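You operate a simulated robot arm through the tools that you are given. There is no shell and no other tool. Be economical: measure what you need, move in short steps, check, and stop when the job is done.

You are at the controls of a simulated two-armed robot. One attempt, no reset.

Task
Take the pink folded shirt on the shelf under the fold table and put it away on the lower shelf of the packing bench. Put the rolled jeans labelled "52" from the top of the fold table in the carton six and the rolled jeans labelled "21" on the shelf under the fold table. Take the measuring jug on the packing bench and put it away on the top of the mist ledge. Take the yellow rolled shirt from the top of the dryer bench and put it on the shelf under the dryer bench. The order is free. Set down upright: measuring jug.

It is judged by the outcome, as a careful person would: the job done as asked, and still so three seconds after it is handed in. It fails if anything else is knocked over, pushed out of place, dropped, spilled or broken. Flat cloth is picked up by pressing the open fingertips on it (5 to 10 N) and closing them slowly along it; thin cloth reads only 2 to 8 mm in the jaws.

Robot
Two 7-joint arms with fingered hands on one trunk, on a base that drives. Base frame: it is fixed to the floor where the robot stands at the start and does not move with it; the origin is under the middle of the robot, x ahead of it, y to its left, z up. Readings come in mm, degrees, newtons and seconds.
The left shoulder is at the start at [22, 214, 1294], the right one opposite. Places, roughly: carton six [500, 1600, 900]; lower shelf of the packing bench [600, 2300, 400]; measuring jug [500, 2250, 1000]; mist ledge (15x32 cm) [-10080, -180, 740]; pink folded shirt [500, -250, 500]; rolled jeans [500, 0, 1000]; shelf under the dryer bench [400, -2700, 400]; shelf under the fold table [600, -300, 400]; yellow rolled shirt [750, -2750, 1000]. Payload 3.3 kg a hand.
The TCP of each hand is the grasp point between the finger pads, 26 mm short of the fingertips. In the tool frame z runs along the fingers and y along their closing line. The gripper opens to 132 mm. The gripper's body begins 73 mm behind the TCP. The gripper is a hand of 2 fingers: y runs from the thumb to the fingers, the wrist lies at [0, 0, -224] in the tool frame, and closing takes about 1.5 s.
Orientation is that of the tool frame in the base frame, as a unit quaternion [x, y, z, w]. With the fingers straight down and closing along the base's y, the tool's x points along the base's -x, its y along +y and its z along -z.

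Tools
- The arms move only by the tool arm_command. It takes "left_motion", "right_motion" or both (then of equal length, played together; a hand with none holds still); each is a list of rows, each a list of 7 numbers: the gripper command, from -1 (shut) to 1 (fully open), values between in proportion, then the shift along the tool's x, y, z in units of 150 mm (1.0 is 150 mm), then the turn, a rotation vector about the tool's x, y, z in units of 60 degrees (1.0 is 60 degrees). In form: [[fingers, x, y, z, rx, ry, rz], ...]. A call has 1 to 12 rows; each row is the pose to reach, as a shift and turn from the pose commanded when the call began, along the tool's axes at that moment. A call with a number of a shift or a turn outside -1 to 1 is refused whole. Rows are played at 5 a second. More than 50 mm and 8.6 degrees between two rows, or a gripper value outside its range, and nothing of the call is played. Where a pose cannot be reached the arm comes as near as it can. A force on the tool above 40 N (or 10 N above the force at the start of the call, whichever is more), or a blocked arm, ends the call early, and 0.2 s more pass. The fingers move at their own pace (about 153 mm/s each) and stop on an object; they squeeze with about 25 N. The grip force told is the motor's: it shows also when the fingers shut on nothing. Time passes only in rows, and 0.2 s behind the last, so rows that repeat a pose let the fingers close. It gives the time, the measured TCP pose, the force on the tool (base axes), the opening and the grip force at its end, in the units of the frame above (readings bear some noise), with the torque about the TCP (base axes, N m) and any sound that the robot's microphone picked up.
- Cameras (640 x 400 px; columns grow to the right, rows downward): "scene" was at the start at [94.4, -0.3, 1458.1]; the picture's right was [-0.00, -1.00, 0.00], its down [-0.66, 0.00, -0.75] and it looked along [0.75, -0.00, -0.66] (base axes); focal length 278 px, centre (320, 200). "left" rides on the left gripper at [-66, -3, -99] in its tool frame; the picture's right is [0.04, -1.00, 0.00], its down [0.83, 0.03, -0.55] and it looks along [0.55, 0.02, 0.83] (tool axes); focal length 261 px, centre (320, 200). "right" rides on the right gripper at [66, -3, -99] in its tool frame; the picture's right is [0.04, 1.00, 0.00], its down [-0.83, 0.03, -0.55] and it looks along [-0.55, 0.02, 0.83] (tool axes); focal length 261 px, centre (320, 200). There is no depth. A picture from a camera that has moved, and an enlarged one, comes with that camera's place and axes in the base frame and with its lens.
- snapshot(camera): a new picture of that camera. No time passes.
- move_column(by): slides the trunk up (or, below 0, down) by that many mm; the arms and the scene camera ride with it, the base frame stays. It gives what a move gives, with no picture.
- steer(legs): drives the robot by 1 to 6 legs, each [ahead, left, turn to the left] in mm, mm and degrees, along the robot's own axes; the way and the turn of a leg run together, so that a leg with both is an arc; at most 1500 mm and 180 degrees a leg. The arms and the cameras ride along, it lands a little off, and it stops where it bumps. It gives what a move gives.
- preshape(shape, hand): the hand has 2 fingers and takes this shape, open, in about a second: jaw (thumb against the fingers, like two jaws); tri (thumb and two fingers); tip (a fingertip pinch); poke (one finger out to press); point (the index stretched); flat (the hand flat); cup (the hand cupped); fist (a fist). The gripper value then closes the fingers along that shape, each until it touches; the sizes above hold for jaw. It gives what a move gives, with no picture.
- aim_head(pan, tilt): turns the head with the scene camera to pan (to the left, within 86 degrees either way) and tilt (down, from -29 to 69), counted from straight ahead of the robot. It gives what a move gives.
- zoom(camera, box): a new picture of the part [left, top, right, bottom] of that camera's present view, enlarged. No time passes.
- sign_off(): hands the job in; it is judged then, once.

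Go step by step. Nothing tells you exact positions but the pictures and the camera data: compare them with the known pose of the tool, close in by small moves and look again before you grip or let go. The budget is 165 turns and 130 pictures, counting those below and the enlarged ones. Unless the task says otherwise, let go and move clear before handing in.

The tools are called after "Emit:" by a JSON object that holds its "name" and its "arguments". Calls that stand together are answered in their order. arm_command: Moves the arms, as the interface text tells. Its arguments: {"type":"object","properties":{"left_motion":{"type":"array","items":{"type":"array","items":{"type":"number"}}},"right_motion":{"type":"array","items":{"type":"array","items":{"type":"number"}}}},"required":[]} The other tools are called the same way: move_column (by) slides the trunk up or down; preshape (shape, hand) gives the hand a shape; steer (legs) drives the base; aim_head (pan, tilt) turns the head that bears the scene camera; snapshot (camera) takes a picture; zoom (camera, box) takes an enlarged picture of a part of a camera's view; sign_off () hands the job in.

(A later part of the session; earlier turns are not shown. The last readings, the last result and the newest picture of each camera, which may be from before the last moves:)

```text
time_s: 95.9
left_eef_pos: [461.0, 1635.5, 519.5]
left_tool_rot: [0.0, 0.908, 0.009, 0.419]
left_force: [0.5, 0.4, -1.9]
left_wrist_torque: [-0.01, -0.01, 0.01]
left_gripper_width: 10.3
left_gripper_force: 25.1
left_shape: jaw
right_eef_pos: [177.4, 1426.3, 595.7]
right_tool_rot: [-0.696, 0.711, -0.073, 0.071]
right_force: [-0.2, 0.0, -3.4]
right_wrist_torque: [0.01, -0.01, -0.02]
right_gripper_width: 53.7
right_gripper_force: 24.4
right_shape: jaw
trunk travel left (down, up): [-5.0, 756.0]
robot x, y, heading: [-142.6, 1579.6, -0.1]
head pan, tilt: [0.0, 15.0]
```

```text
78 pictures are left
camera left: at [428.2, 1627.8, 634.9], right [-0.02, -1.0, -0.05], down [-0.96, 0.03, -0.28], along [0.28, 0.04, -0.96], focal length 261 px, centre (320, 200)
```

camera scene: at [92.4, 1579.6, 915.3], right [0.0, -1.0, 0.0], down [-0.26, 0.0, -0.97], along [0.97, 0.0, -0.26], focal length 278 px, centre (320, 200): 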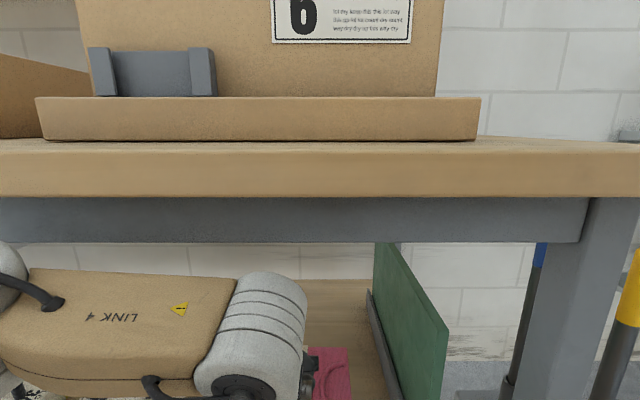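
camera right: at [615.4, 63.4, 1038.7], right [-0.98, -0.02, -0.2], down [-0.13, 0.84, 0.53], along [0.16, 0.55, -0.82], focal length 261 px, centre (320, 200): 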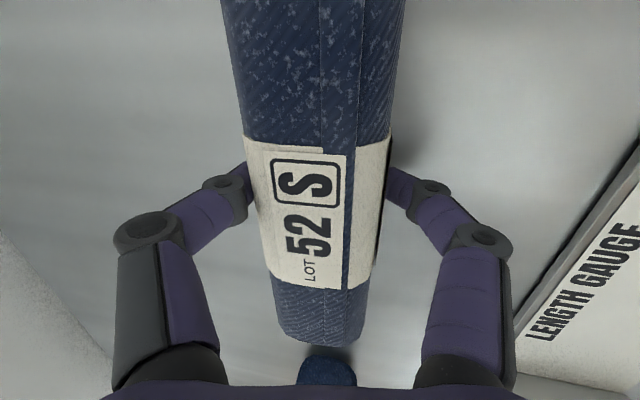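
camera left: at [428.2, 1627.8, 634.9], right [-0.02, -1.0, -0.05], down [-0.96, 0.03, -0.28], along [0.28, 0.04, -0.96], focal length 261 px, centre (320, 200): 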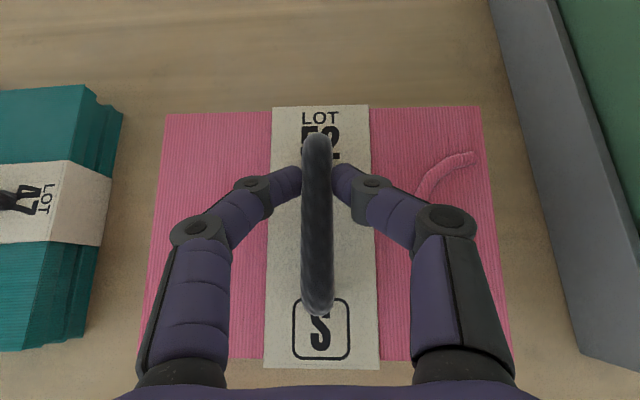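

Still hanging free by a few millimetres; I'll lower gently until it takes weight.

Emit:
{"name": "arm_command", "arguments": {"left_motion": [[-1, 0.02, 0, 0.017, 0, 0, 0], [-1, 0.04, 0, 0.035, 0, 0, 0], [-1, 0.055, 0, 0.047, 0, 0, 0], [-1, 0.055, 0, 0.047, 0, 0, 0]]}}

```text
time_s: 96.9
left_eef_pos: [461.2, 1635.4, 509.4]
left_tool_rot: [-0.001, 0.908, 0.009, 0.419]
left_force: [0.4, -0.6, -2.3]
left_wrist_torque: [-0.02, -0.01, -0.02]
left_gripper_width: 10.1
left_gripper_force: 25.3
left_shape: jaw
right_eef_pos: [177.2, 1427.4, 595.2]
right_tool_rot: [-0.696, 0.711, -0.073, 0.07]
right_force: [-0.4, 0.1, -3.6]
right_wrist_torque: [-0.03, 0.03, -0.04]
right_gripper_width: 53.8
right_gripper_force: 24.8
right_shape: jaw
trunk travel left (down, up): [-5.0, 756.0]
robot x, y, heading: [-141.1, 1577.7, -0.2]
head pan, tilt: [0.0, 15.0]
```

Emit:
{"name": "arm_command", "arguments": {"left_motion": [[-1, 0.02, 0, 0.017, 0, 0, 0], [-1, 0.04, 0, 0.035, 0, 0, 0], [-1, 0.06, 0, 0.052, 0, 0, 0], [-1, 0.08, 0, 0.07, 0, 0, 0], [-1, 0.08, 0, 0.07, 0, 0, 0]]}}

Emit:
{"name": "zoom", "arguments": {"camera": "scene", "box": [200, 230, 520, 400]}}

```text
time_s: 98.1
left_eef_pos: [460.7, 1636.5, 492.7]
left_tool_rot: [0.0, 0.908, 0.008, 0.419]
left_force: [-0.4, 1.2, -2.6]
left_wrist_torque: [0.02, 0.05, 0.0]
left_gripper_width: 10.3
left_gripper_force: 25.2
left_shape: jaw
right_eef_pos: [176.7, 1426.7, 595.2]
right_tool_rot: [-0.696, 0.711, -0.073, 0.069]
right_force: [-0.3, 0.3, -3.7]
right_wrist_torque: [-0.03, 0.01, 0.01]
right_gripper_width: 53.4
right_gripper_force: 25.0
right_shape: jaw
trunk travel left (down, up): [-5.0, 756.0]
robot x, y, heading: [-143.9, 1578.3, 0.1]
head pan, tilt: [0.0, 15.0]
```

```text
2.00 times, centred on (360, 315) of scene
camera zoom: at [92.5, 1579.6, 915.3], right [0.0, -1.0, 0.0], down [-0.26, 0.0, -0.97], along [0.97, 0.0, -0.26], focal length 557 px, centre (240, -30)
```

zoom: 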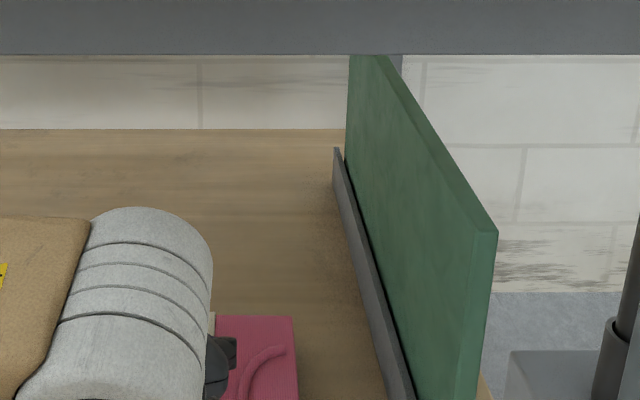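

Emit:
{"name": "arm_command", "arguments": {"left_motion": [[-1, 0.02, 0, 0.017, 0, 0, 0], [-1, 0.04, 0, 0.035, 0, 0, 0], [-1, 0.06, 0, 0.052, 0, 0, 0], [-1, 0.08, 0, 0.07, 0, 0, 0], [-1, 0.1, 0, 0.087, 0, 0, 0], [-1, 0.1, 0, 0.087, 0, 0, 0]]}}

Emit:
{"name": "snapshot", "arguments": {"camera": "left"}}

```text
time_s: 99.5
left_eef_pos: [461.5, 1636.0, 473.7]
left_tool_rot: [-0.001, 0.908, 0.01, 0.419]
left_force: [-0.8, 0.7, -0.3]
left_wrist_torque: [-0.02, 0.03, -0.04]
left_gripper_width: 6.6
left_gripper_force: 24.6
left_shape: jaw
right_eef_pos: [177.1, 1427.0, 595.3]
right_tool_rot: [-0.696, 0.711, -0.073, 0.07]
right_force: [-0.3, -0.3, -3.5]
right_wrist_torque: [-0.03, 0.0, 0.01]
right_gripper_width: 53.7
right_gripper_force: 25.5
right_shape: jaw
trunk travel left (down, up): [-5.0, 756.0]
robot x, y, heading: [-141.6, 1580.1, -0.1]
head pan, tilt: [0.0, 15.0]
```

```text
76 pictures are left
camera left: at [428.8, 1628.9, 588.9], right [-0.02, -1.0, -0.05], down [-0.96, 0.03, -0.28], along [0.28, 0.04, -0.96], focal length 261 px, centre (320, 200)
```

left: 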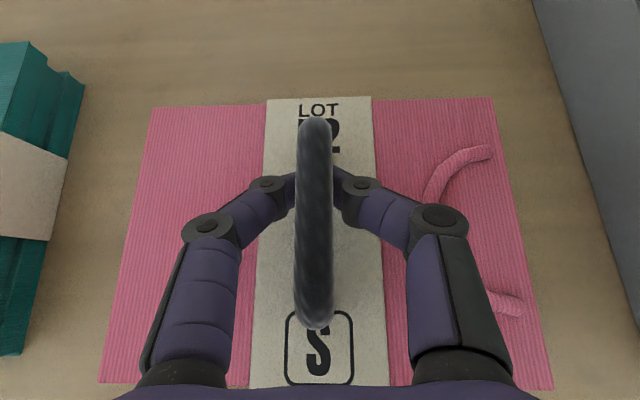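

The shirt is resting on the shelf. Open, rise straight off the handle, then check.

Emit:
{"name": "arm_command", "arguments": {"left_motion": [[-0.5, 0, 0, 0, 0, 0, 0], [0, 0, 0, 0, 0, 0, 0], [0.3, 0, 0, 0, 0, 0, 0], [0.3, -0.1, 0, -0.087, 0, 0, 0], [0.3, -0.2, 0, -0.173, 0, 0, 0], [0.3, -0.3, 0, -0.26, 0, 0, 0], [0.3, -0.405, 0, -0.347, 0, 0, 0]]}}

Emit:
{"name": "snapshot", "arguments": {"camera": "left"}}

```text
time_s: 101.1
left_eef_pos: [462.2, 1634.5, 552.5]
left_tool_rot: [-0.001, 0.908, 0.009, 0.419]
left_force: [0.8, 0.1, 0.1]
left_wrist_torque: [0.03, -0.01, 0.04]
left_gripper_width: 85.3
left_gripper_force: 0.0
left_shape: jaw
right_eef_pos: [176.9, 1427.7, 596.4]
right_tool_rot: [-0.696, 0.711, -0.073, 0.07]
right_force: [-0.7, 0.5, -3.9]
right_wrist_torque: [-0.04, 0.01, 0.03]
right_gripper_width: 53.6
right_gripper_force: 25.1
right_shape: jaw
trunk travel left (down, up): [-5.0, 756.0]
robot x, y, heading: [-137.0, 1581.7, 0.1]
head pan, tilt: [0.0, 15.0]
```

```text
75 pictures are left
camera left: at [430.0, 1628.0, 668.4], right [-0.02, -1.0, -0.05], down [-0.96, 0.03, -0.27], along [0.28, 0.04, -0.96], focal length 261 px, centre (320, 200)
```

left: 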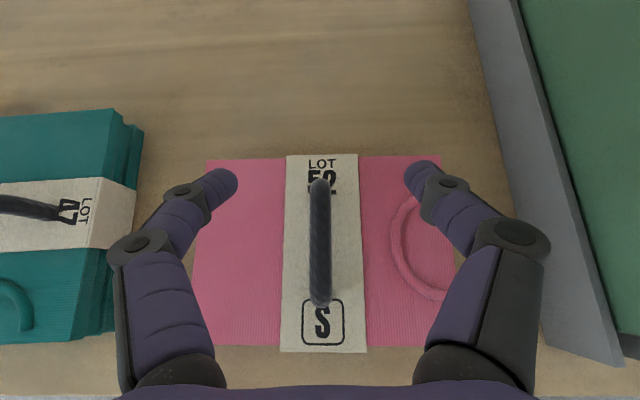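

The shirt is in place. Now back out and raise the trunk to look into carton six.

Emit:
{"name": "steer", "arguments": {"legs": [[-380, 0, 0]]}}

Emit:
{"name": "move_column", "arguments": {"by": 400}}

Emit:
{"name": "move_column", "arguments": {"by": 350}}

Emit:
{"name": "aim_head", "arguments": {"pan": 0, "tilt": 30}}

Emit:
{"name": "snapshot", "arguments": {"camera": "scene"}}

```text
time_s: 103.5
left_eef_pos: [84.1, 1631.0, 553.3]
left_tool_rot: [0.004, 0.908, 0.007, 0.42]
left_force: [-1.1, 0.5, 0.0]
left_wrist_torque: [-0.01, 0.02, -0.03]
left_gripper_width: 85.6
left_gripper_force: 0.0
left_shape: jaw
right_eef_pos: [-202.7, 1425.6, 596.4]
right_tool_rot: [-0.692, 0.715, -0.073, 0.07]
right_force: [-0.8, 0.5, -3.3]
right_wrist_torque: [-0.04, 0.06, -0.05]
right_gripper_width: 53.9
right_gripper_force: 24.7
right_shape: jaw
trunk travel left (down, up): [-5.0, 756.0]
robot x, y, heading: [-516.7, 1581.2, -0.5]
head pan, tilt: [0.0, 15.0]
```

```text
time_s: 107.3
left_eef_pos: [83.6, 1630.1, 953.3]
left_tool_rot: [0.002, 0.907, 0.008, 0.42]
left_force: [-0.2, 0.4, 0.4]
left_wrist_torque: [-0.03, 0.01, 0.03]
left_gripper_width: 85.5
left_gripper_force: 0.0
left_shape: jaw
right_eef_pos: [-204.7, 1426.1, 995.6]
right_tool_rot: [-0.692, 0.715, -0.073, 0.069]
right_force: [0.0, -0.6, -3.6]
right_wrist_torque: [-0.01, 0.02, 0.0]
right_gripper_width: 53.9
right_gripper_force: 25.4
right_shape: jaw
trunk travel left (down, up): [-405.0, 356.0]
robot x, y, heading: [-521.3, 1582.2, -0.4]
head pan, tilt: [0.0, 15.0]
```

```text
time_s: 110.8
left_eef_pos: [83.5, 1630.6, 1302.8]
left_tool_rot: [0.003, 0.908, 0.007, 0.419]
left_force: [0.1, 0.4, 0.0]
left_wrist_torque: [0.01, -0.03, 0.0]
left_gripper_width: 85.3
left_gripper_force: 0.0
left_shape: jaw
right_eef_pos: [-203.4, 1425.9, 1346.2]
right_tool_rot: [-0.693, 0.714, -0.073, 0.071]
right_force: [-0.1, -0.2, -2.2]
right_wrist_torque: [0.01, 0.0, -0.02]
right_gripper_width: 53.7
right_gripper_force: 25.0
right_shape: jaw
trunk travel left (down, up): [-755.0, 6.0]
robot x, y, heading: [-524.3, 1584.3, -0.6]
head pan, tilt: [0.0, 15.0]
```

```text
time_s: 111.5
left_eef_pos: [83.8, 1630.2, 1302.5]
left_tool_rot: [0.003, 0.908, 0.007, 0.42]
left_force: [-0.3, -0.2, -0.2]
left_wrist_torque: [-0.01, 0.0, 0.0]
left_gripper_width: 85.2
left_gripper_force: 0.0
left_shape: jaw
right_eef_pos: [-203.0, 1427.4, 1345.6]
right_tool_rot: [-0.692, 0.715, -0.073, 0.068]
right_force: [0.0, 0.0, -3.3]
right_wrist_torque: [-0.03, -0.02, -0.01]
right_gripper_width: 53.8
right_gripper_force: 25.0
right_shape: jaw
trunk travel left (down, up): [-755.0, 6.0]
robot x, y, heading: [-521.6, 1584.4, -0.6]
head pan, tilt: [0.0, 30.0]
```

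```text
74 pictures are left
camera scene: at [-422.2, 1580.7, 1655.3], right [-0.01, -1.0, 0.0], down [-0.5, 0.01, -0.87], along [0.87, -0.01, -0.5], focal length 278 px, centre (320, 200)
```

scene: 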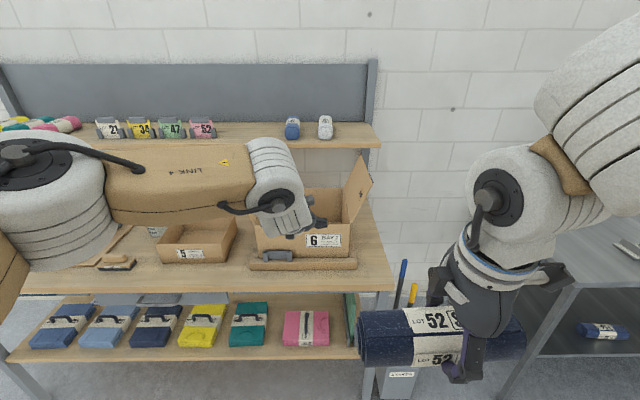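

Carton six sits at about y≈1630, with flaps up, a board in front of it and a wall shelf above. I'll tuck the left arm back and slide left so the right hand faces the carton.

Emit:
{"name": "arm_command", "arguments": {"left_motion": [[0, 0.16, 0, -0.19, 0, 0, 0], [0, 0.32, 0, -0.38, 0, 0, 0], [0, 0.48, 0, -0.57, 0, 0, 0], [0, 0.65, 0, -0.76, 0, 0, 0]]}}

Emit:
{"name": "arm_command", "arguments": {"left_motion": [[0, 0.16, 0, -0.19, 0, 0, 0], [0, 0.32, 0, -0.38, 0, 0, 0], [0, 0.48, 0, -0.57, 0, 0, 0], [0, 0.65, 0, -0.76, 0, 0, 0]]}}

Emit:
{"name": "steer", "arguments": {"legs": [[0, 180, 0.5], [200, 0, 0]]}}

Emit:
{"name": "aim_head", "arguments": {"pan": 0, "tilt": 45}}

Emit:
{"name": "snapshot", "arguments": {"camera": "scene"}}

```text
time_s: 112.5
left_eef_pos: [-67.3, 1631.7, 1302.5]
left_tool_rot: [0.002, 0.908, 0.009, 0.42]
left_force: [0.0, -1.2, 0.2]
left_wrist_torque: [0.02, 0.01, -0.01]
left_gripper_width: 66.2
left_gripper_force: 0.0
left_shape: jaw
right_eef_pos: [-204.1, 1425.9, 1345.1]
right_tool_rot: [-0.692, 0.714, -0.073, 0.071]
right_force: [0.9, 0.0, -3.6]
right_wrist_torque: [0.0, 0.02, -0.03]
right_gripper_width: 53.8
right_gripper_force: 24.8
right_shape: jaw
trunk travel left (down, up): [-755.0, 6.0]
robot x, y, heading: [-518.6, 1582.4, -0.5]
head pan, tilt: [0.0, 30.0]
```

```text
time_s: 113.5
left_eef_pos: [-168.6, 1676.0, 1288.0]
left_tool_rot: [-0.1, 0.925, 0.015, 0.367]
left_force: [-0.2, 0.6, -0.1]
left_wrist_torque: [-0.01, -0.03, 0.04]
left_gripper_width: 66.2
left_gripper_force: 0.0
left_shape: jaw
left hand out of reach, approached as far as the arm can: row 4
right_eef_pos: [-204.7, 1426.8, 1344.2]
right_tool_rot: [-0.692, 0.715, -0.074, 0.069]
right_force: [0.0, -0.3, -2.7]
right_wrist_torque: [-0.02, 0.0, 0.04]
right_gripper_width: 53.7
right_gripper_force: 25.3
right_shape: jaw
trunk travel left (down, up): [-755.0, 6.0]
robot x, y, heading: [-519.5, 1582.7, -0.7]
head pan, tilt: [0.0, 30.0]
stopped in row 4 (left hand): the arm was blocked; the commanded pose is now the measured one
```

```text
time_s: 116.2
left_eef_pos: [33.8, 1860.6, 1286.2]
left_tool_rot: [-0.102, 0.925, 0.017, 0.367]
left_force: [0.3, -0.4, 1.1]
left_wrist_torque: [0.01, -0.02, 0.01]
left_gripper_width: 66.1
left_gripper_force: 0.1
left_shape: jaw
right_eef_pos: [-0.1, 1610.5, 1345.0]
right_tool_rot: [-0.693, 0.713, -0.072, 0.07]
right_force: [-0.5, 0.5, -3.2]
right_wrist_torque: [0.02, 0.06, 0.01]
right_gripper_width: 54.1
right_gripper_force: 25.1
right_shape: jaw
trunk travel left (down, up): [-755.0, 6.0]
robot x, y, heading: [-320.1, 1764.7, -0.5]
head pan, tilt: [0.0, 30.0]
```

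```text
time_s: 117.0
left_eef_pos: [35.6, 1861.2, 1286.4]
left_tool_rot: [-0.101, 0.925, 0.016, 0.367]
left_force: [-0.2, 0.1, 0.1]
left_wrist_torque: [-0.02, -0.02, 0.02]
left_gripper_width: 66.0
left_gripper_force: 0.0
left_shape: jaw
right_eef_pos: [-0.0, 1611.2, 1346.3]
right_tool_rot: [-0.694, 0.713, -0.073, 0.071]
right_force: [-0.5, 0.6, -2.9]
right_wrist_torque: [-0.01, 0.02, -0.01]
right_gripper_width: 53.6
right_gripper_force: 25.0
right_shape: jaw
trunk travel left (down, up): [-755.0, 6.0]
robot x, y, heading: [-316.2, 1766.6, -0.4]
head pan, tilt: [0.0, 45.0]
```

```text
73 pictures are left
camera scene: at [-228.5, 1764.0, 1632.7], right [-0.01, -1.0, 0.0], down [-0.71, 0.0, -0.71], along [0.71, 0.0, -0.71], focal length 278 px, centre (320, 200)
```

scene: 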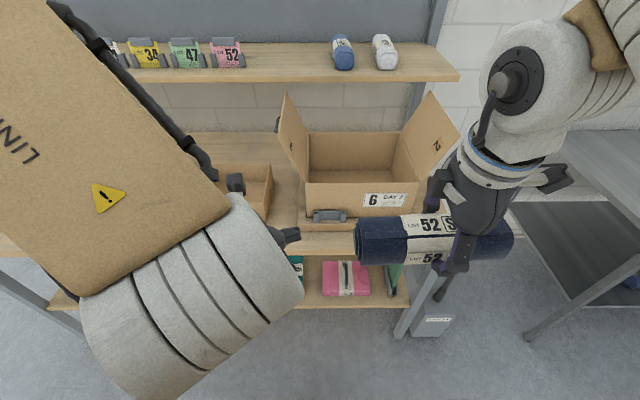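

Carton six: rim z≈1082, opening about x 390–672, y 1482–1808, centre (530, 1645). I'll raise the left hand out of the way, move the robot in, and take the right hand over the opening.

Emit:
{"name": "arm_command", "arguments": {"left_motion": [[0, -0.15, 0.19, -0.1, 0, 0, 0], [0, -0.3, 0.38, -0.2, 0, 0, 0], [0, -0.45, 0.56, -0.3, 0, 0, 0], [0, -0.59, 0.75, -0.41, 0, 0, 0]], "right_motion": [[-1, 0, -0.2, 0.0, 0, 0, 0], [-1, 0, -0.4, 0.0, 0, 0, 0], [-1, 0, -0.6, 0.0, 0, 0, 0], [-1, 0, -0.8, 0.0, 0, 0, 0]]}}

Emit:
{"name": "steer", "arguments": {"legs": [[120, 20, 0.5]]}}

Emit:
{"name": "snapshot", "arguments": {"camera": "scene"}}

```text
time_s: 118.0
left_eef_pos: [45.1, 1960.2, 1378.1]
left_tool_rot: [-0.097, 0.926, 0.025, 0.363]
left_force: [1.3, 0.6, 0.0]
left_wrist_torque: [0.01, 0.0, -0.03]
left_gripper_width: 66.1
left_gripper_force: 0.2
left_shape: jaw
left hand out of reach, approached as far as the arm can: row 3, 4
right_eef_pos: [118.1, 1607.3, 1372.4]
right_tool_rot: [-0.694, 0.712, -0.073, 0.07]
right_force: [1.0, 0.4, -3.7]
right_wrist_torque: [-0.05, 0.01, -0.01]
right_gripper_width: 53.8
right_gripper_force: 25.4
right_shape: jaw
trunk travel left (down, up): [-755.0, 6.0]
robot x, y, heading: [-316.5, 1762.8, -0.3]
head pan, tilt: [0.0, 45.0]
```

```text
time_s: 119.2
left_eef_pos: [164.3, 1982.4, 1378.1]
left_tool_rot: [-0.103, 0.925, 0.028, 0.365]
left_force: [0.3, 0.9, 0.0]
left_wrist_torque: [0.0, 0.0, 0.0]
left_gripper_width: 66.5
left_gripper_force: 0.0
left_shape: jaw
right_eef_pos: [240.5, 1631.1, 1373.5]
right_tool_rot: [-0.698, 0.709, -0.072, 0.07]
right_force: [0.4, 0.8, -4.0]
right_wrist_torque: [-0.06, 0.04, 0.0]
right_gripper_width: 53.8
right_gripper_force: 25.5
right_shape: jaw
trunk travel left (down, up): [-755.0, 6.0]
robot x, y, heading: [-197.3, 1786.1, 0.3]
head pan, tilt: [0.0, 45.0]
```

```text
72 pictures are left
camera scene: at [-107.3, 1784.7, 1632.7], right [0.0, -1.0, 0.0], down [-0.71, 0.0, -0.71], along [0.71, 0.0, -0.71], focal length 278 px, centre (320, 200)
```

scene: 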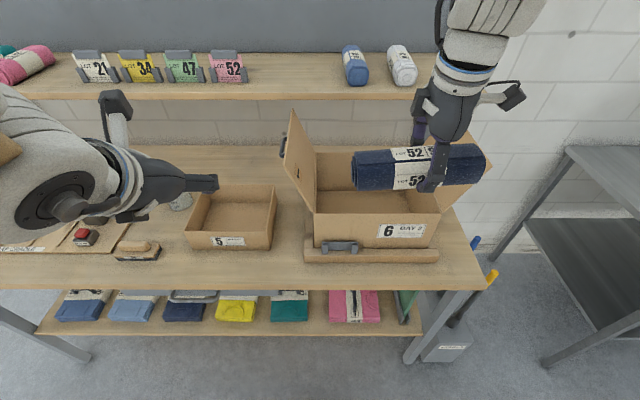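

Good view. I'll drive in so the right hand hangs over the carton's opening.

Emit:
{"name": "steer", "arguments": {"legs": [[240, 15, 0]]}}

Emit:
{"name": "snapshot", "arguments": {"camera": "scene"}}

Emit:
{"name": "snapshot", "arguments": {"camera": "right"}}

```text
time_s: 121.0
left_eef_pos: [403.1, 1997.7, 1377.8]
left_tool_rot: [-0.102, 0.925, 0.027, 0.365]
left_force: [0.1, 0.3, 0.5]
left_wrist_torque: [0.0, 0.01, -0.02]
left_gripper_width: 66.1
left_gripper_force: 0.1
left_shape: jaw
right_eef_pos: [479.7, 1645.4, 1371.9]
right_tool_rot: [-0.697, 0.71, -0.073, 0.07]
right_force: [0.7, -0.3, -3.4]
right_wrist_torque: [-0.02, 0.02, 0.0]
right_gripper_width: 53.6
right_gripper_force: 25.1
right_shape: jaw
trunk travel left (down, up): [-755.0, 6.0]
robot x, y, heading: [42.5, 1798.7, 0.1]
head pan, tilt: [0.0, 45.0]
```

```text
71 pictures are left
camera scene: at [132.3, 1800.2, 1632.7], right [0.0, -1.0, 0.0], down [-0.71, 0.0, -0.71], along [0.71, 0.0, -0.71], focal length 278 px, centre (320, 200)
```

scene: 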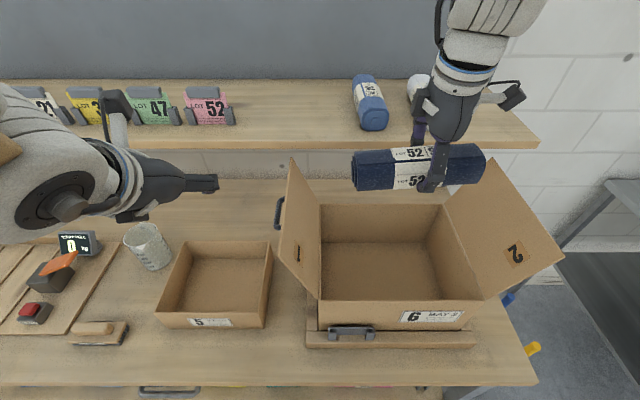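

```text
70 pictures are left
camera right: at [460.1, 1580.3, 1468.7], right [-0.98, -0.02, -0.2], down [-0.13, 0.84, 0.53], along [0.16, 0.55, -0.82], focal length 261 px, centre (320, 200)
```

right: 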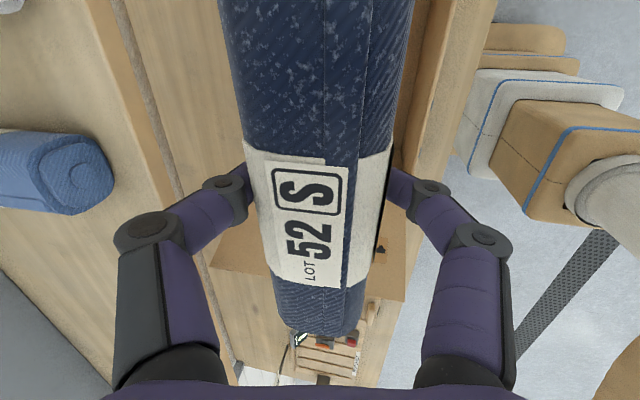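

The roll is right above the carton, which is empty (centre ≈ (527, 1641)). I'll nudge forward and lower in stages.

Emit:
{"name": "steer", "arguments": {"legs": [[25, 0, 0]]}}

Emit:
{"name": "arm_command", "arguments": {"right_motion": [[-1, 0, 0.036, 0.227, 0, 0, 0], [-1, 0.01, 0.072, 0.454, 0, 0, 0], [-1, 0.02, 0.108, 0.68, 0, 0, 0], [-1, 0.03, 0.144, 0.907, 0, 0, 0]]}}

Emit:
{"name": "arm_command", "arguments": {"right_motion": [[-1, 0, 0.036, 0.227, 0, 0, 0], [-1, 0, 0.072, 0.454, 0, 0, 0], [-1, 0, 0.108, 0.68, 0, 0, 0], [-1, 0, 0.108, 0.68, 0, 0, 0]]}}

Emit:
{"name": "snapshot", "arguments": {"camera": "scene"}}

Emit:
{"name": "snapshot", "arguments": {"camera": "right"}}

```text
time_s: 121.8
left_eef_pos: [425.5, 1996.6, 1378.8]
left_tool_rot: [-0.102, 0.925, 0.028, 0.365]
left_force: [-0.4, 1.1, -0.1]
left_wrist_torque: [0.0, -0.03, -0.01]
left_gripper_width: 66.1
left_gripper_force: 0.0
left_shape: jaw
right_eef_pos: [502.2, 1645.0, 1374.2]
right_tool_rot: [-0.697, 0.709, -0.073, 0.071]
right_force: [-0.5, 0.4, -3.7]
right_wrist_torque: [-0.01, 0.0, 0.01]
right_gripper_width: 53.7
right_gripper_force: 25.2
right_shape: jaw
trunk travel left (down, up): [-755.0, 6.0]
robot x, y, heading: [70.3, 1800.5, -0.1]
head pan, tilt: [0.0, 45.0]
```

```text
time_s: 122.8
left_eef_pos: [428.7, 1995.8, 1377.7]
left_tool_rot: [-0.102, 0.925, 0.027, 0.364]
left_force: [0.3, 0.1, -0.7]
left_wrist_torque: [0.0, -0.03, 0.0]
left_gripper_width: 66.3
left_gripper_force: 0.0
left_shape: jaw
right_eef_pos: [511.8, 1638.7, 1236.2]
right_tool_rot: [-0.697, 0.71, -0.073, 0.07]
right_force: [0.2, -0.1, -3.1]
right_wrist_torque: [-0.01, 0.03, 0.0]
right_gripper_width: 53.7
right_gripper_force: 25.1
right_shape: jaw
trunk travel left (down, up): [-755.0, 6.0]
robot x, y, heading: [68.0, 1796.1, 0.6]
head pan, tilt: [0.0, 45.0]
```

```text
time_s: 123.8
left_eef_pos: [428.3, 1996.5, 1377.1]
left_tool_rot: [-0.102, 0.925, 0.028, 0.364]
left_force: [-0.8, -0.1, -0.4]
left_wrist_torque: [-0.02, 0.03, 0.01]
left_gripper_width: 66.3
left_gripper_force: 0.0
left_shape: jaw
right_eef_pos: [516.7, 1640.5, 1129.7]
right_tool_rot: [-0.697, 0.71, -0.073, 0.071]
right_force: [0.1, 0.4, -3.1]
right_wrist_torque: [-0.02, 0.01, -0.01]
right_gripper_width: 53.6
right_gripper_force: 24.8
right_shape: jaw
trunk travel left (down, up): [-755.0, 6.0]
robot x, y, heading: [65.1, 1799.1, -0.1]
head pan, tilt: [0.0, 45.0]
```

```text
69 pictures are left
camera scene: at [156.9, 1800.1, 1632.7], right [0.0, -1.0, 0.0], down [-0.71, 0.0, -0.71], along [0.71, 0.0, -0.71], focal length 278 px, centre (320, 200)
```

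scene: 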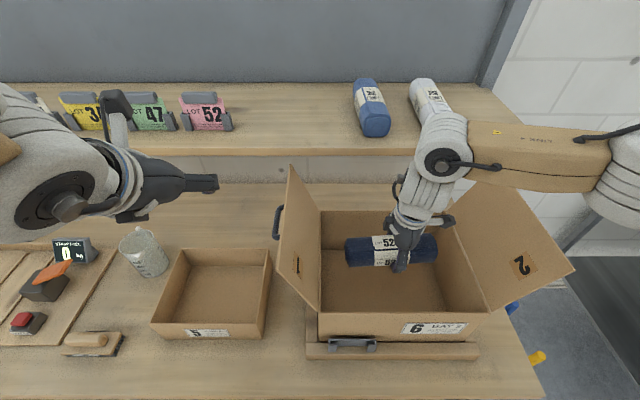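

```text
68 pictures are left
camera right: at [496.9, 1575.0, 1226.9], right [-0.98, -0.02, -0.2], down [-0.13, 0.84, 0.53], along [0.16, 0.55, -0.82], focal length 261 px, centre (320, 200)
```

right: 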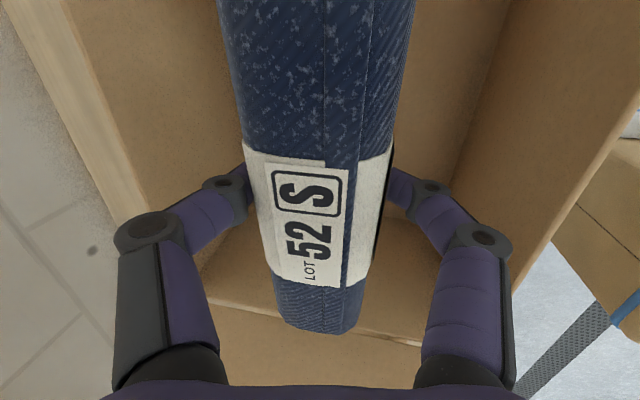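

The right forearm passes above the right flap, so I'll shift 25 mm back and 25 mm left for clearance and lower in small steps, watching it.

Emit:
{"name": "steer", "arguments": {"legs": [[-25, 25, 0]]}}

Emit:
{"name": "arm_command", "arguments": {"right_motion": [[-1, 0, 0.02, 0.13, 0, 0, 0], [-1, 0, 0.04, 0.26, 0, 0, 0], [-1, 0, 0.07, 0.4, 0, 0, 0], [-1, 0, 0.07, 0.4, 0, 0, 0]]}}

Emit:
{"name": "snapshot", "arguments": {"camera": "scene"}}

```text
time_s: 124.7
left_eef_pos: [404.5, 2020.1, 1376.5]
left_tool_rot: [-0.101, 0.926, 0.027, 0.364]
left_force: [0.2, -0.7, 0.1]
left_wrist_torque: [0.02, 0.01, 0.0]
left_gripper_width: 66.1
left_gripper_force: 0.0
left_shape: jaw
right_eef_pos: [492.2, 1662.8, 1128.9]
right_tool_rot: [-0.697, 0.71, -0.073, 0.07]
right_force: [0.2, 0.1, -3.3]
right_wrist_torque: [-0.01, 0.0, 0.02]
right_gripper_width: 53.3
right_gripper_force: 24.8
right_shape: jaw
trunk travel left (down, up): [-755.0, 6.0]
robot x, y, heading: [42.1, 1826.5, 0.3]
head pan, tilt: [0.0, 45.0]
```

```text
time_s: 125.7
left_eef_pos: [404.6, 2020.2, 1378.4]
left_tool_rot: [-0.102, 0.925, 0.028, 0.364]
left_force: [-0.4, 0.0, -0.6]
left_wrist_torque: [0.02, 0.03, -0.01]
left_gripper_width: 66.3
left_gripper_force: 0.0
left_shape: jaw
right_eef_pos: [492.8, 1664.7, 1068.1]
right_tool_rot: [-0.697, 0.71, -0.073, 0.07]
right_force: [0.7, 0.7, -3.9]
right_wrist_torque: [-0.05, 0.02, 0.0]
right_gripper_width: 53.8
right_gripper_force: 25.1
right_shape: jaw
trunk travel left (down, up): [-755.0, 6.0]
robot x, y, heading: [44.3, 1826.6, 0.2]
head pan, tilt: [0.0, 45.0]
```

```text
67 pictures are left
camera scene: at [132.7, 1824.0, 1632.7], right [0.0, -1.0, 0.0], down [-0.71, 0.0, -0.71], along [0.71, 0.0, -0.71], focal length 278 px, centre (320, 200)
```

scene: 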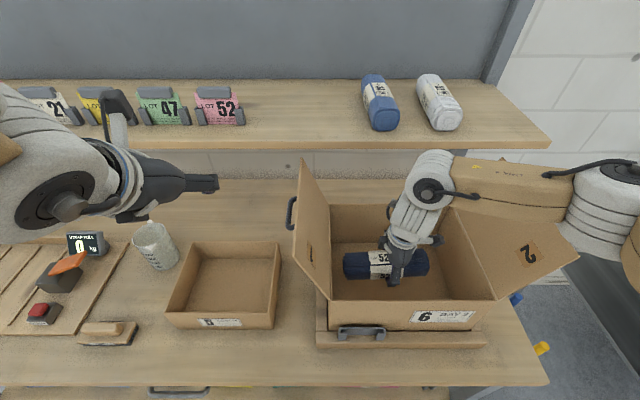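

Emit:
{"name": "arm_command", "arguments": {"right_motion": [[-1, 0, 0.02, 0.13, 0, 0, 0], [-1, 0, 0.04, 0.26, 0, 0, 0], [-1, 0, 0.06, 0.36, 0, 0, 0], [-1, 0, 0.06, 0.36, 0, 0, 0]]}}

Emit:
{"name": "snapshot", "arguments": {"camera": "scene"}}

```text
time_s: 126.7
left_eef_pos: [403.5, 2020.1, 1376.7]
left_tool_rot: [-0.103, 0.925, 0.028, 0.364]
left_force: [-0.5, -0.3, 0.3]
left_wrist_torque: [-0.01, 0.0, -0.01]
left_gripper_width: 66.2
left_gripper_force: 0.1
left_shape: jaw
right_eef_pos: [496.3, 1664.2, 1015.5]
right_tool_rot: [-0.697, 0.71, -0.073, 0.071]
right_force: [-0.2, -0.1, -4.4]
right_wrist_torque: [-0.03, 0.02, 0.04]
right_gripper_width: 53.6
right_gripper_force: 24.6
right_shape: jaw
trunk travel left (down, up): [-755.0, 6.0]
robot x, y, heading: [44.0, 1825.5, 0.2]
head pan, tilt: [0.0, 45.0]
```

```text
66 pictures are left
camera scene: at [132.4, 1824.4, 1632.7], right [0.0, -1.0, 0.0], down [-0.71, 0.0, -0.71], along [0.71, 0.0, -0.71], focal length 278 px, centre (320, 200)
```

scene: 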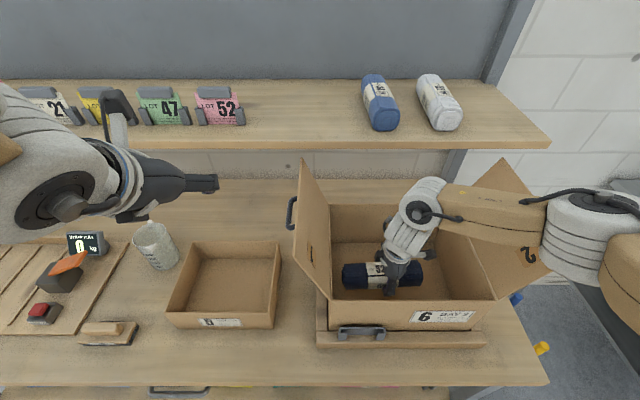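

Emit:
{"name": "zoom", "arguments": {"camera": "scene", "box": [280, 140, 640, 365]}}

Emit:
{"name": "snapshot", "arguments": {"camera": "right"}}

```text
1.78 times, centred on (460, 252) of scene
camera zoom: at [132.4, 1824.4, 1632.7], right [0.0, -1.0, 0.0], down [-0.71, 0.0, -0.71], along [0.71, 0.0, -0.71], focal length 495 px, centre (71, 107)
```

zoom: 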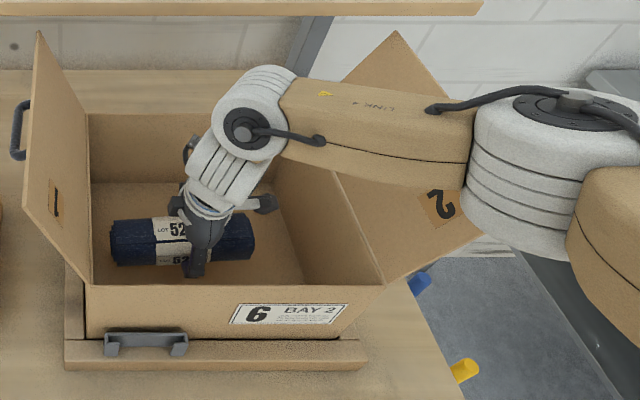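

```text
64 pictures are left
camera right: at [476.8, 1598.6, 1112.3], right [-0.98, -0.02, -0.2], down [-0.13, 0.84, 0.53], along [0.16, 0.55, -0.82], focal length 261 px, centre (320, 200)
```

right: 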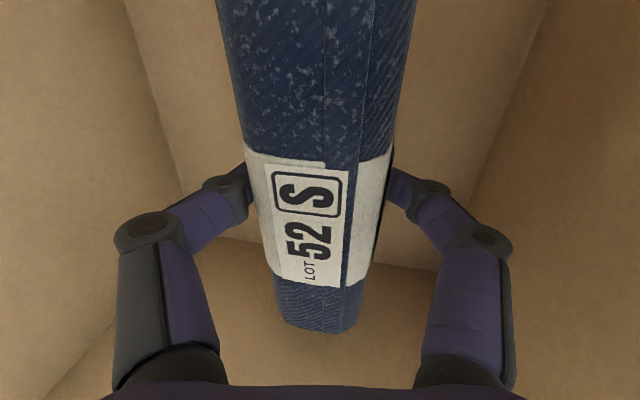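

The carton and flap are undisturbed, but the elbow is near the flap's top edge (z≈1240). I'll raise slightly and reposition the base further back and left so the arm is straighter and the elbow clears.

Emit:
{"name": "arm_command", "arguments": {"right_motion": [[-1, 0, 0, -0.3, 0, 0, 0], [-1, 0.09, -0.06, -0.32, 0, 0, 0], [-1, 0.18, -0.13, -0.31, 0, 0, 0], [-1, 0.267, -0.196, -0.3, 0, 0, 0], [-1, 0.267, -0.196, -0.3, 0, 0, 0]]}}

Emit:
{"name": "steer", "arguments": {"legs": [[-32, 42, 0]]}}

Emit:
{"name": "arm_command", "arguments": {"right_motion": [[-1, 0, 0.03, 0.15, 0, 0, 0], [-1, 0, 0.06, 0.3, 0, 0, 0], [-1, 0, 0.06, 0.3, 0, 0, 0]]}}

Emit:
{"name": "snapshot", "arguments": {"camera": "scene"}}

```text
time_s: 127.8
left_eef_pos: [403.6, 2022.7, 1377.8]
left_tool_rot: [-0.102, 0.926, 0.028, 0.364]
left_force: [0.1, 0.0, 0.1]
left_wrist_torque: [-0.02, -0.03, -0.04]
left_gripper_width: 66.2
left_gripper_force: 0.0
left_shape: jaw
right_eef_pos: [514.5, 1623.9, 1065.9]
right_tool_rot: [-0.696, 0.711, -0.073, 0.07]
right_force: [0.0, 0.6, -2.5]
right_wrist_torque: [-0.02, 0.01, -0.02]
right_gripper_width: 53.6
right_gripper_force: 25.3
right_shape: jaw
trunk travel left (down, up): [-755.0, 6.0]
robot x, y, heading: [44.5, 1823.7, 0.2]
head pan, tilt: [0.0, 45.0]
```

```text
time_s: 128.8
left_eef_pos: [370.6, 2063.4, 1376.3]
left_tool_rot: [-0.103, 0.925, 0.029, 0.364]
left_force: [0.3, 0.8, 0.9]
left_wrist_torque: [0.0, -0.02, -0.06]
left_gripper_width: 65.9
left_gripper_force: 0.1
left_shape: jaw
right_eef_pos: [482.3, 1664.4, 1067.5]
right_tool_rot: [-0.697, 0.71, -0.073, 0.07]
right_force: [-0.2, -0.6, -2.8]
right_wrist_torque: [-0.04, 0.01, 0.0]
right_gripper_width: 53.5
right_gripper_force: 24.4
right_shape: jaw
trunk travel left (down, up): [-755.0, 6.0]
robot x, y, heading: [11.9, 1867.2, 0.2]
head pan, tilt: [0.0, 45.0]
```

```text
time_s: 129.6
left_eef_pos: [372.5, 2061.8, 1378.3]
left_tool_rot: [-0.103, 0.926, 0.028, 0.363]
left_force: [-0.3, 0.1, -1.2]
left_wrist_torque: [0.01, -0.04, -0.02]
left_gripper_width: 66.5
left_gripper_force: 0.0
left_shape: jaw
right_eef_pos: [483.6, 1661.8, 1018.2]
right_tool_rot: [-0.697, 0.71, -0.073, 0.07]
right_force: [0.2, -0.8, -2.9]
right_wrist_torque: [0.01, -0.01, 0.0]
right_gripper_width: 53.5
right_gripper_force: 24.9
right_shape: jaw
trunk travel left (down, up): [-755.0, 6.0]
robot x, y, heading: [11.3, 1861.4, -0.2]
head pan, tilt: [0.0, 45.0]
```

```text
63 pictures are left
camera scene: at [100.7, 1865.1, 1632.7], right [0.0, -1.0, 0.0], down [-0.71, 0.0, -0.71], along [0.71, 0.0, -0.71], focal length 278 px, centre (320, 200)
```

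scene: 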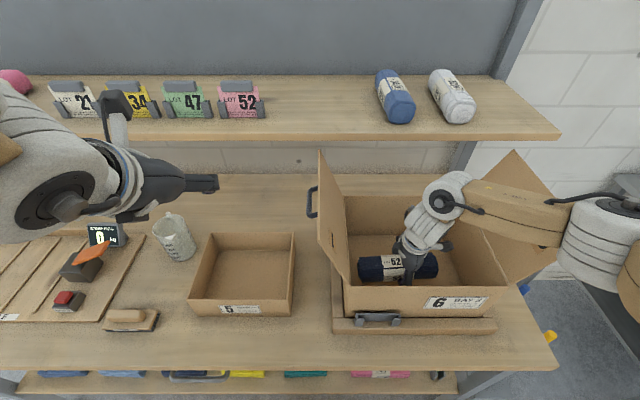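

Emit:
{"name": "steer", "arguments": {"legs": [[-8, 20, 0]]}}

Emit:
{"name": "arm_command", "arguments": {"right_motion": [[-1, 0, 0.015, 0.1, 0, 0, 0], [-1, 0, 0.03, 0.2, 0, 0, 0], [-1, 0, 0.03, 0.2, 0, 0, 0]]}}

Emit:
{"name": "zoom", "arguments": {"camera": "scene", "box": [320, 140, 640, 340]}}

```text
time_s: 130.4
left_eef_pos: [364.6, 2080.9, 1376.3]
left_tool_rot: [-0.101, 0.925, 0.028, 0.364]
left_force: [0.4, -0.1, -0.3]
left_wrist_torque: [0.04, -0.02, 0.02]
left_gripper_width: 66.2
left_gripper_force: 0.3
left_shape: jaw
right_eef_pos: [476.9, 1681.1, 1018.7]
right_tool_rot: [-0.697, 0.71, -0.072, 0.07]
right_force: [-0.3, -0.2, -3.7]
right_wrist_torque: [-0.05, 0.01, -0.01]
right_gripper_width: 53.5
right_gripper_force: 25.2
right_shape: jaw
trunk travel left (down, up): [-755.0, 6.0]
robot x, y, heading: [4.8, 1884.1, 0.0]
head pan, tilt: [0.0, 45.0]
```

```text
time_s: 131.2
left_eef_pos: [364.1, 2082.3, 1377.0]
left_tool_rot: [-0.102, 0.925, 0.027, 0.364]
left_force: [0.6, -0.9, 0.3]
left_wrist_torque: [0.02, -0.02, -0.02]
left_gripper_width: 66.1
left_gripper_force: 0.1
left_shape: jaw
right_eef_pos: [476.6, 1683.3, 988.4]
right_tool_rot: [-0.697, 0.71, -0.073, 0.07]
right_force: [-0.5, -0.4, -3.8]
right_wrist_torque: [-0.03, 0.01, -0.01]
right_gripper_width: 53.6
right_gripper_force: 25.6
right_shape: jaw
trunk travel left (down, up): [-755.0, 6.0]
robot x, y, heading: [4.0, 1884.3, 0.0]
head pan, tilt: [0.0, 45.0]
```

```text
2.00 times, centred on (480, 240) of scene
camera zoom: at [92.4, 1885.6, 1632.7], right [0.0, -1.0, 0.0], down [-0.71, 0.0, -0.71], along [0.71, 0.0, -0.71], focal length 557 px, centre (0, 120)
```

zoom: 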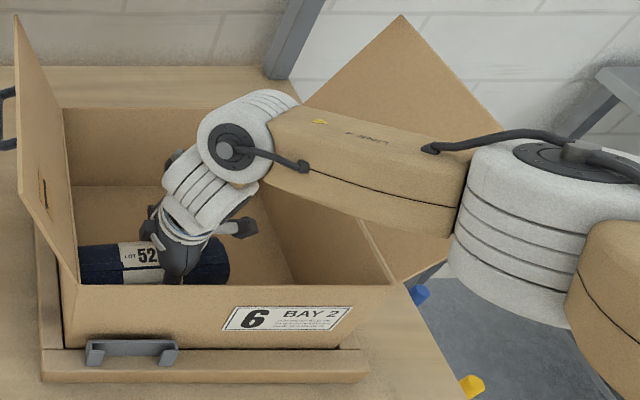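

Emit:
{"name": "arm_command", "arguments": {"right_motion": [[-1, 0.03, 0.01, 0.08, 0, 0, 0], [-1, 0.05, 0.02, 0.14, 0, 0, 0], [-1, 0.05, 0.02, 0.14, 0, 0, 0]]}}

Emit:
{"name": "snapshot", "arguments": {"camera": "right"}}

Emit:
{"name": "zoom", "arguments": {"camera": "scene", "box": [320, 140, 640, 340]}}

```text
time_s: 132.0
left_eef_pos: [364.1, 2082.6, 1377.4]
left_tool_rot: [-0.102, 0.925, 0.028, 0.365]
left_force: [0.7, -0.7, -0.2]
left_wrist_torque: [-0.03, -0.03, 0.0]
left_gripper_width: 66.2
left_gripper_force: 0.1
left_shape: jaw
right_eef_pos: [477.8, 1674.8, 965.8]
right_tool_rot: [-0.697, 0.71, -0.073, 0.07]
right_force: [0.4, -0.1, -3.4]
right_wrist_torque: [0.0, 0.03, 0.02]
right_gripper_width: 53.8
right_gripper_force: 24.9
right_shape: jaw
trunk travel left (down, up): [-755.0, 6.0]
robot x, y, heading: [2.1, 1886.6, -0.0]
head pan, tilt: [0.0, 45.0]
```

```text
61 pictures are left
camera right: at [458.8, 1610.5, 1062.9], right [-0.98, -0.02, -0.2], down [-0.13, 0.84, 0.53], along [0.16, 0.55, -0.82], focal length 261 px, centre (320, 200)
```

right: 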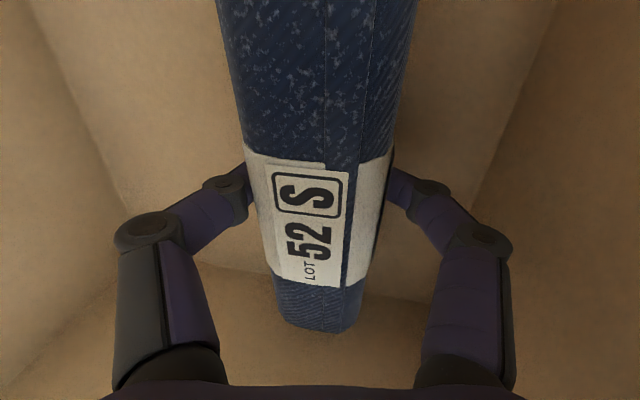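

```text
2.00 times, centred on (480, 240) of scene
camera zoom: at [92.4, 1885.8, 1632.7], right [0.0, -1.0, 0.0], down [-0.71, 0.0, -0.71], along [0.71, 0.0, -0.71], focal length 557 px, centre (0, 120)
```

zoom: 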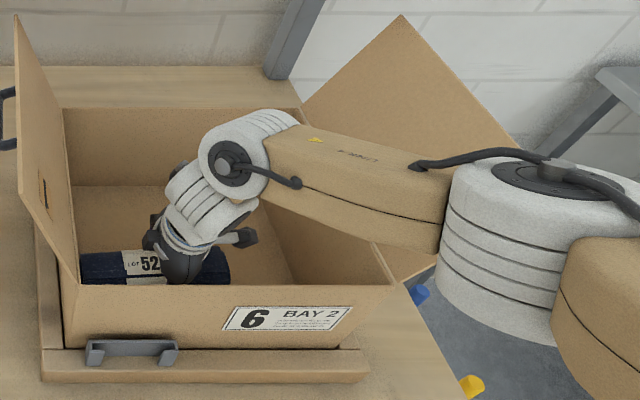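

The flap still hasn't moved and the roll hangs free. I'll lower until it touches the carton floor.

Emit:
{"name": "arm_command", "arguments": {"right_motion": [[-1, 0, 0.01, 0.05, 0, 0, 0], [-1, 0, 0.02, 0.1, 0, 0, 0], [-1, 0, 0.02, 0.1, 0, 0, 0]]}}

```text
time_s: 132.8
left_eef_pos: [363.8, 2082.7, 1377.4]
left_tool_rot: [-0.101, 0.925, 0.028, 0.365]
left_force: [0.5, -0.1, -0.2]
left_wrist_torque: [0.02, 0.01, -0.02]
left_gripper_width: 66.4
left_gripper_force: 0.1
left_shape: jaw
right_eef_pos: [478.7, 1676.4, 954.2]
right_tool_rot: [-0.696, 0.711, -0.075, 0.072]
right_force: [-0.7, -1.3, 14.1]
right_wrist_torque: [0.03, -0.02, 0.02]
right_gripper_width: 53.7
right_gripper_force: 24.5
right_shape: jaw
trunk travel left (down, up): [-755.0, 6.0]
robot x, y, heading: [3.5, 1887.4, -0.3]
head pan, tilt: [0.0, 45.0]
```

Contact at 14 N. Release and lift straight out.

Emit:
{"name": "arm_command", "arguments": {"right_motion": [[-0.2, 0, 0, -0.01, 0, 0, 0], [0.1, 0, 0, -0.01, 0, 0, 0], [0.3, 0, 0, -0.02, 0, 0, 0], [0.3, 0, -0.02, -0.1, 0, 0, 0], [0.3, 0, -0.06, -0.35, 0, 0, 0], [0.3, 0, -0.1, -0.6, 0, 0, 0], [0.3, 0, -0.15, -0.9, 0, 0, 0]]}}

Emit:
{"name": "arm_command", "arguments": {"right_motion": [[0.3, 0, -0.04, -0.25, 0, 0, 0], [0.3, 0, -0.08, -0.5, 0, 0, 0], [0.3, 0, -0.12, -0.75, 0, 0, 0], [0.3, 0, -0.16, -1, 0, 0, 0]]}}

Emit:
{"name": "snapshot", "arguments": {"camera": "scene"}}

```text
time_s: 134.4
left_eef_pos: [364.4, 2082.3, 1378.1]
left_tool_rot: [-0.102, 0.925, 0.027, 0.365]
left_force: [0.1, 0.2, 0.9]
left_wrist_torque: [0.01, 0.04, 0.02]
left_gripper_width: 66.4
left_gripper_force: 0.0
left_shape: jaw
right_eef_pos: [472.6, 1676.3, 1089.8]
right_tool_rot: [-0.697, 0.71, -0.074, 0.07]
right_force: [-0.2, -0.8, 0.3]
right_wrist_torque: [0.01, -0.03, 0.01]
right_gripper_width: 85.7
right_gripper_force: 0.2
right_shape: jaw
trunk travel left (down, up): [-755.0, 6.0]
robot x, y, heading: [1.9, 1889.7, 0.1]
head pan, tilt: [0.0, 45.0]
```

```text
time_s: 135.4
left_eef_pos: [363.1, 2081.9, 1377.5]
left_tool_rot: [-0.103, 0.925, 0.028, 0.364]
left_force: [-0.2, -0.6, 1.1]
left_wrist_torque: [0.04, -0.01, 0.01]
left_gripper_width: 66.3
left_gripper_force: 0.0
left_shape: jaw
right_eef_pos: [465.3, 1676.6, 1240.3]
right_tool_rot: [-0.697, 0.71, -0.073, 0.069]
right_force: [0.0, -1.0, 0.2]
right_wrist_torque: [0.0, -0.02, 0.0]
right_gripper_width: 85.6
right_gripper_force: 0.1
right_shape: jaw
trunk travel left (down, up): [-755.0, 6.0]
robot x, y, heading: [8.1, 1883.2, -0.2]
head pan, tilt: [0.0, 45.0]
```

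```text
59 pictures are left
camera scene: at [91.2, 1886.2, 1632.8], right [0.0, -1.0, 0.0], down [-0.71, 0.0, -0.71], along [0.71, 0.0, -0.71], focal length 278 px, centre (320, 200)
```

scene: 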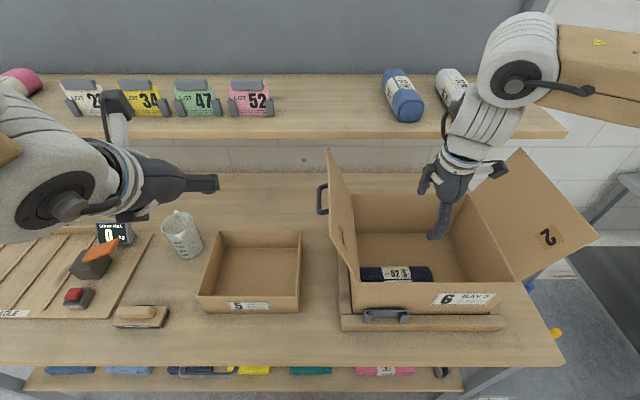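

Roll 52 lies in carton six. Now back away and look closely at the jug.

Emit:
{"name": "steer", "arguments": {"legs": [[-280, 0, 0]]}}

Emit:
{"name": "zoom", "arguments": {"camera": "scene", "box": [100, 100, 420, 300]}}

```text
time_s: 137.4
left_eef_pos: [77.1, 2082.6, 1378.4]
left_tool_rot: [-0.103, 0.925, 0.028, 0.364]
left_force: [0.3, -0.2, 0.0]
left_wrist_torque: [-0.03, -0.03, 0.0]
left_gripper_width: 66.1
left_gripper_force: 0.0
left_shape: jaw
right_eef_pos: [181.2, 1674.7, 1240.3]
right_tool_rot: [-0.698, 0.709, -0.072, 0.07]
right_force: [0.5, -0.7, 0.4]
right_wrist_torque: [0.01, 0.0, -0.02]
right_gripper_width: 85.5
right_gripper_force: 0.1
right_shape: jaw
trunk travel left (down, up): [-755.0, 6.0]
robot x, y, heading: [-280.9, 1888.5, 0.4]
head pan, tilt: [0.0, 45.0]
```

```text
2.00 times, centred on (260, 200) of scene
camera zoom: at [-193.4, 1884.9, 1632.7], right [0.0, -1.0, 0.0], down [-0.71, 0.0, -0.71], along [0.71, 0.0, -0.71], focal length 557 px, centre (440, 200)
```

zoom: 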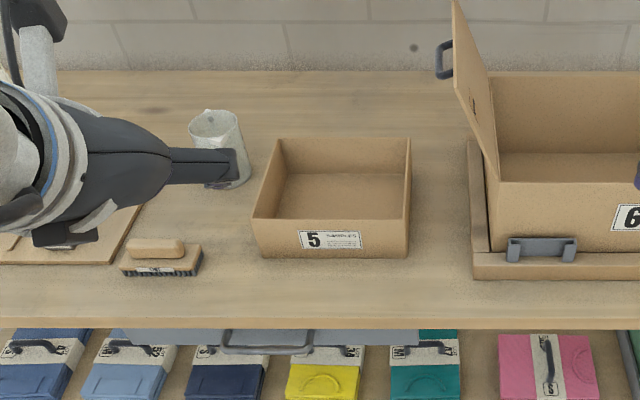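

The jug is about (575, 2275), rim z≈1050, roughly 90 mm wide. I'll straighten the left hand to a 20° forward tilt, tuck the right hand, and move to face it.

Emit:
{"name": "arm_command", "arguments": {"left_motion": [[1, 0, 0, 0, 0.022, 0.1, 0.047], [1, 0, 0, 0, 0.044, 0.2, 0.094], [1, 0, 0, 0, 0.066, 0.3, 0.14], [1, 0, 0, 0, 0.088, 0.395, 0.187], [1, 0, 0, 0, 0.088, 0.395, 0.187]], "right_motion": [[0.3, 0, 0.2, -0.04, 0, 0, 0], [0.3, 0, 0.4, -0.08, 0, 0, 0], [0.3, 0, 0.6, -0.13, 0, 0, 0], [0.3, 0, 0.8, -0.17, 0, 0, 0], [0.3, 0, 0.98, -0.21, 0, 0, 0]]}}

Emit:
{"name": "steer", "arguments": {"legs": [[0, 235, 0], [200, 0, 0]]}}

Emit:
{"name": "snapshot", "arguments": {"camera": "scene"}}

Emit:
{"name": "snapshot", "arguments": {"camera": "left"}}

```text
time_s: 138.6
left_eef_pos: [76.9, 2082.1, 1378.1]
left_tool_rot: [0.0, 0.986, 0.0, 0.167]
left_force: [0.8, 0.1, 0.7]
left_wrist_torque: [-0.01, 0.0, 0.01]
left_gripper_width: 131.9
left_gripper_force: 0.0
left_shape: jaw
right_eef_pos: [29.6, 1678.1, 1241.1]
right_tool_rot: [-0.698, 0.708, -0.074, 0.071]
right_force: [-0.1, -0.4, -0.5]
right_wrist_torque: [-0.02, -0.02, 0.02]
right_gripper_width: 85.7
right_gripper_force: 0.1
right_shape: jaw
trunk travel left (down, up): [-755.0, 6.0]
robot x, y, heading: [-282.4, 1885.8, 0.3]
head pan, tilt: [0.0, 45.0]
```

```text
time_s: 141.5
left_eef_pos: [278.2, 2319.7, 1376.0]
left_tool_rot: [0.001, 0.986, -0.001, 0.166]
left_force: [0.2, 0.0, 0.6]
left_wrist_torque: [-0.02, 0.01, 0.0]
left_gripper_width: 132.0
left_gripper_force: 0.0
left_shape: jaw
right_eef_pos: [230.6, 1916.4, 1240.5]
right_tool_rot: [-0.696, 0.711, -0.073, 0.07]
right_force: [0.5, -0.1, -0.5]
right_wrist_torque: [0.01, 0.0, 0.02]
right_gripper_width: 85.3
right_gripper_force: 0.0
right_shape: jaw
trunk travel left (down, up): [-755.0, 6.0]
robot x, y, heading: [-80.4, 2121.1, 0.1]
head pan, tilt: [0.0, 45.0]
```

```text
57 pictures are left
camera scene: at [6.7, 2122.5, 1632.6], right [0.0, -1.0, 0.0], down [-0.71, 0.0, -0.71], along [0.71, 0.0, -0.71], focal length 278 px, centre (320, 200)
```

scene: 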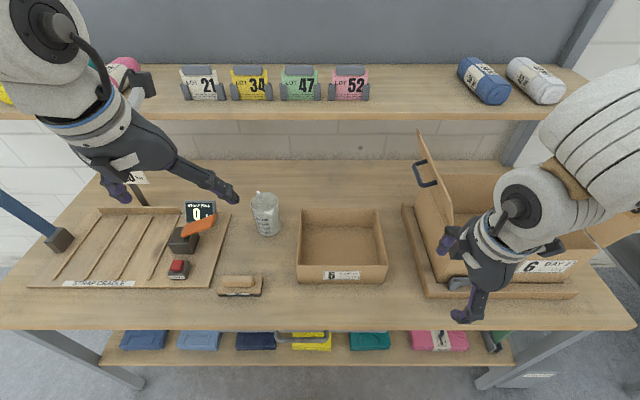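

```text
56 pictures are left
camera left: at [307.4, 2315.0, 1493.5], right [-0.04, -1.0, -0.01], down [-0.97, 0.04, 0.25], along [-0.25, 0.02, -0.97], focal length 261 px, centre (320, 200)
```

left: 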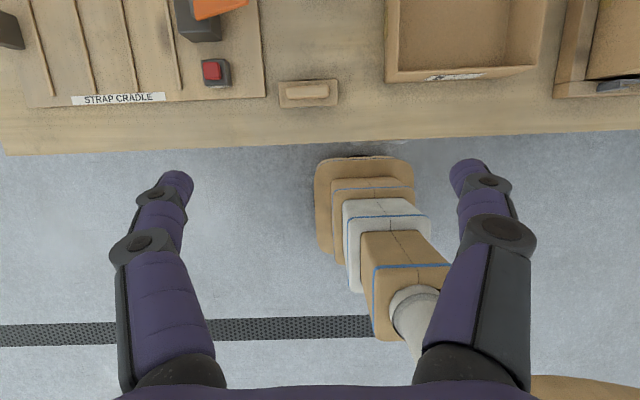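

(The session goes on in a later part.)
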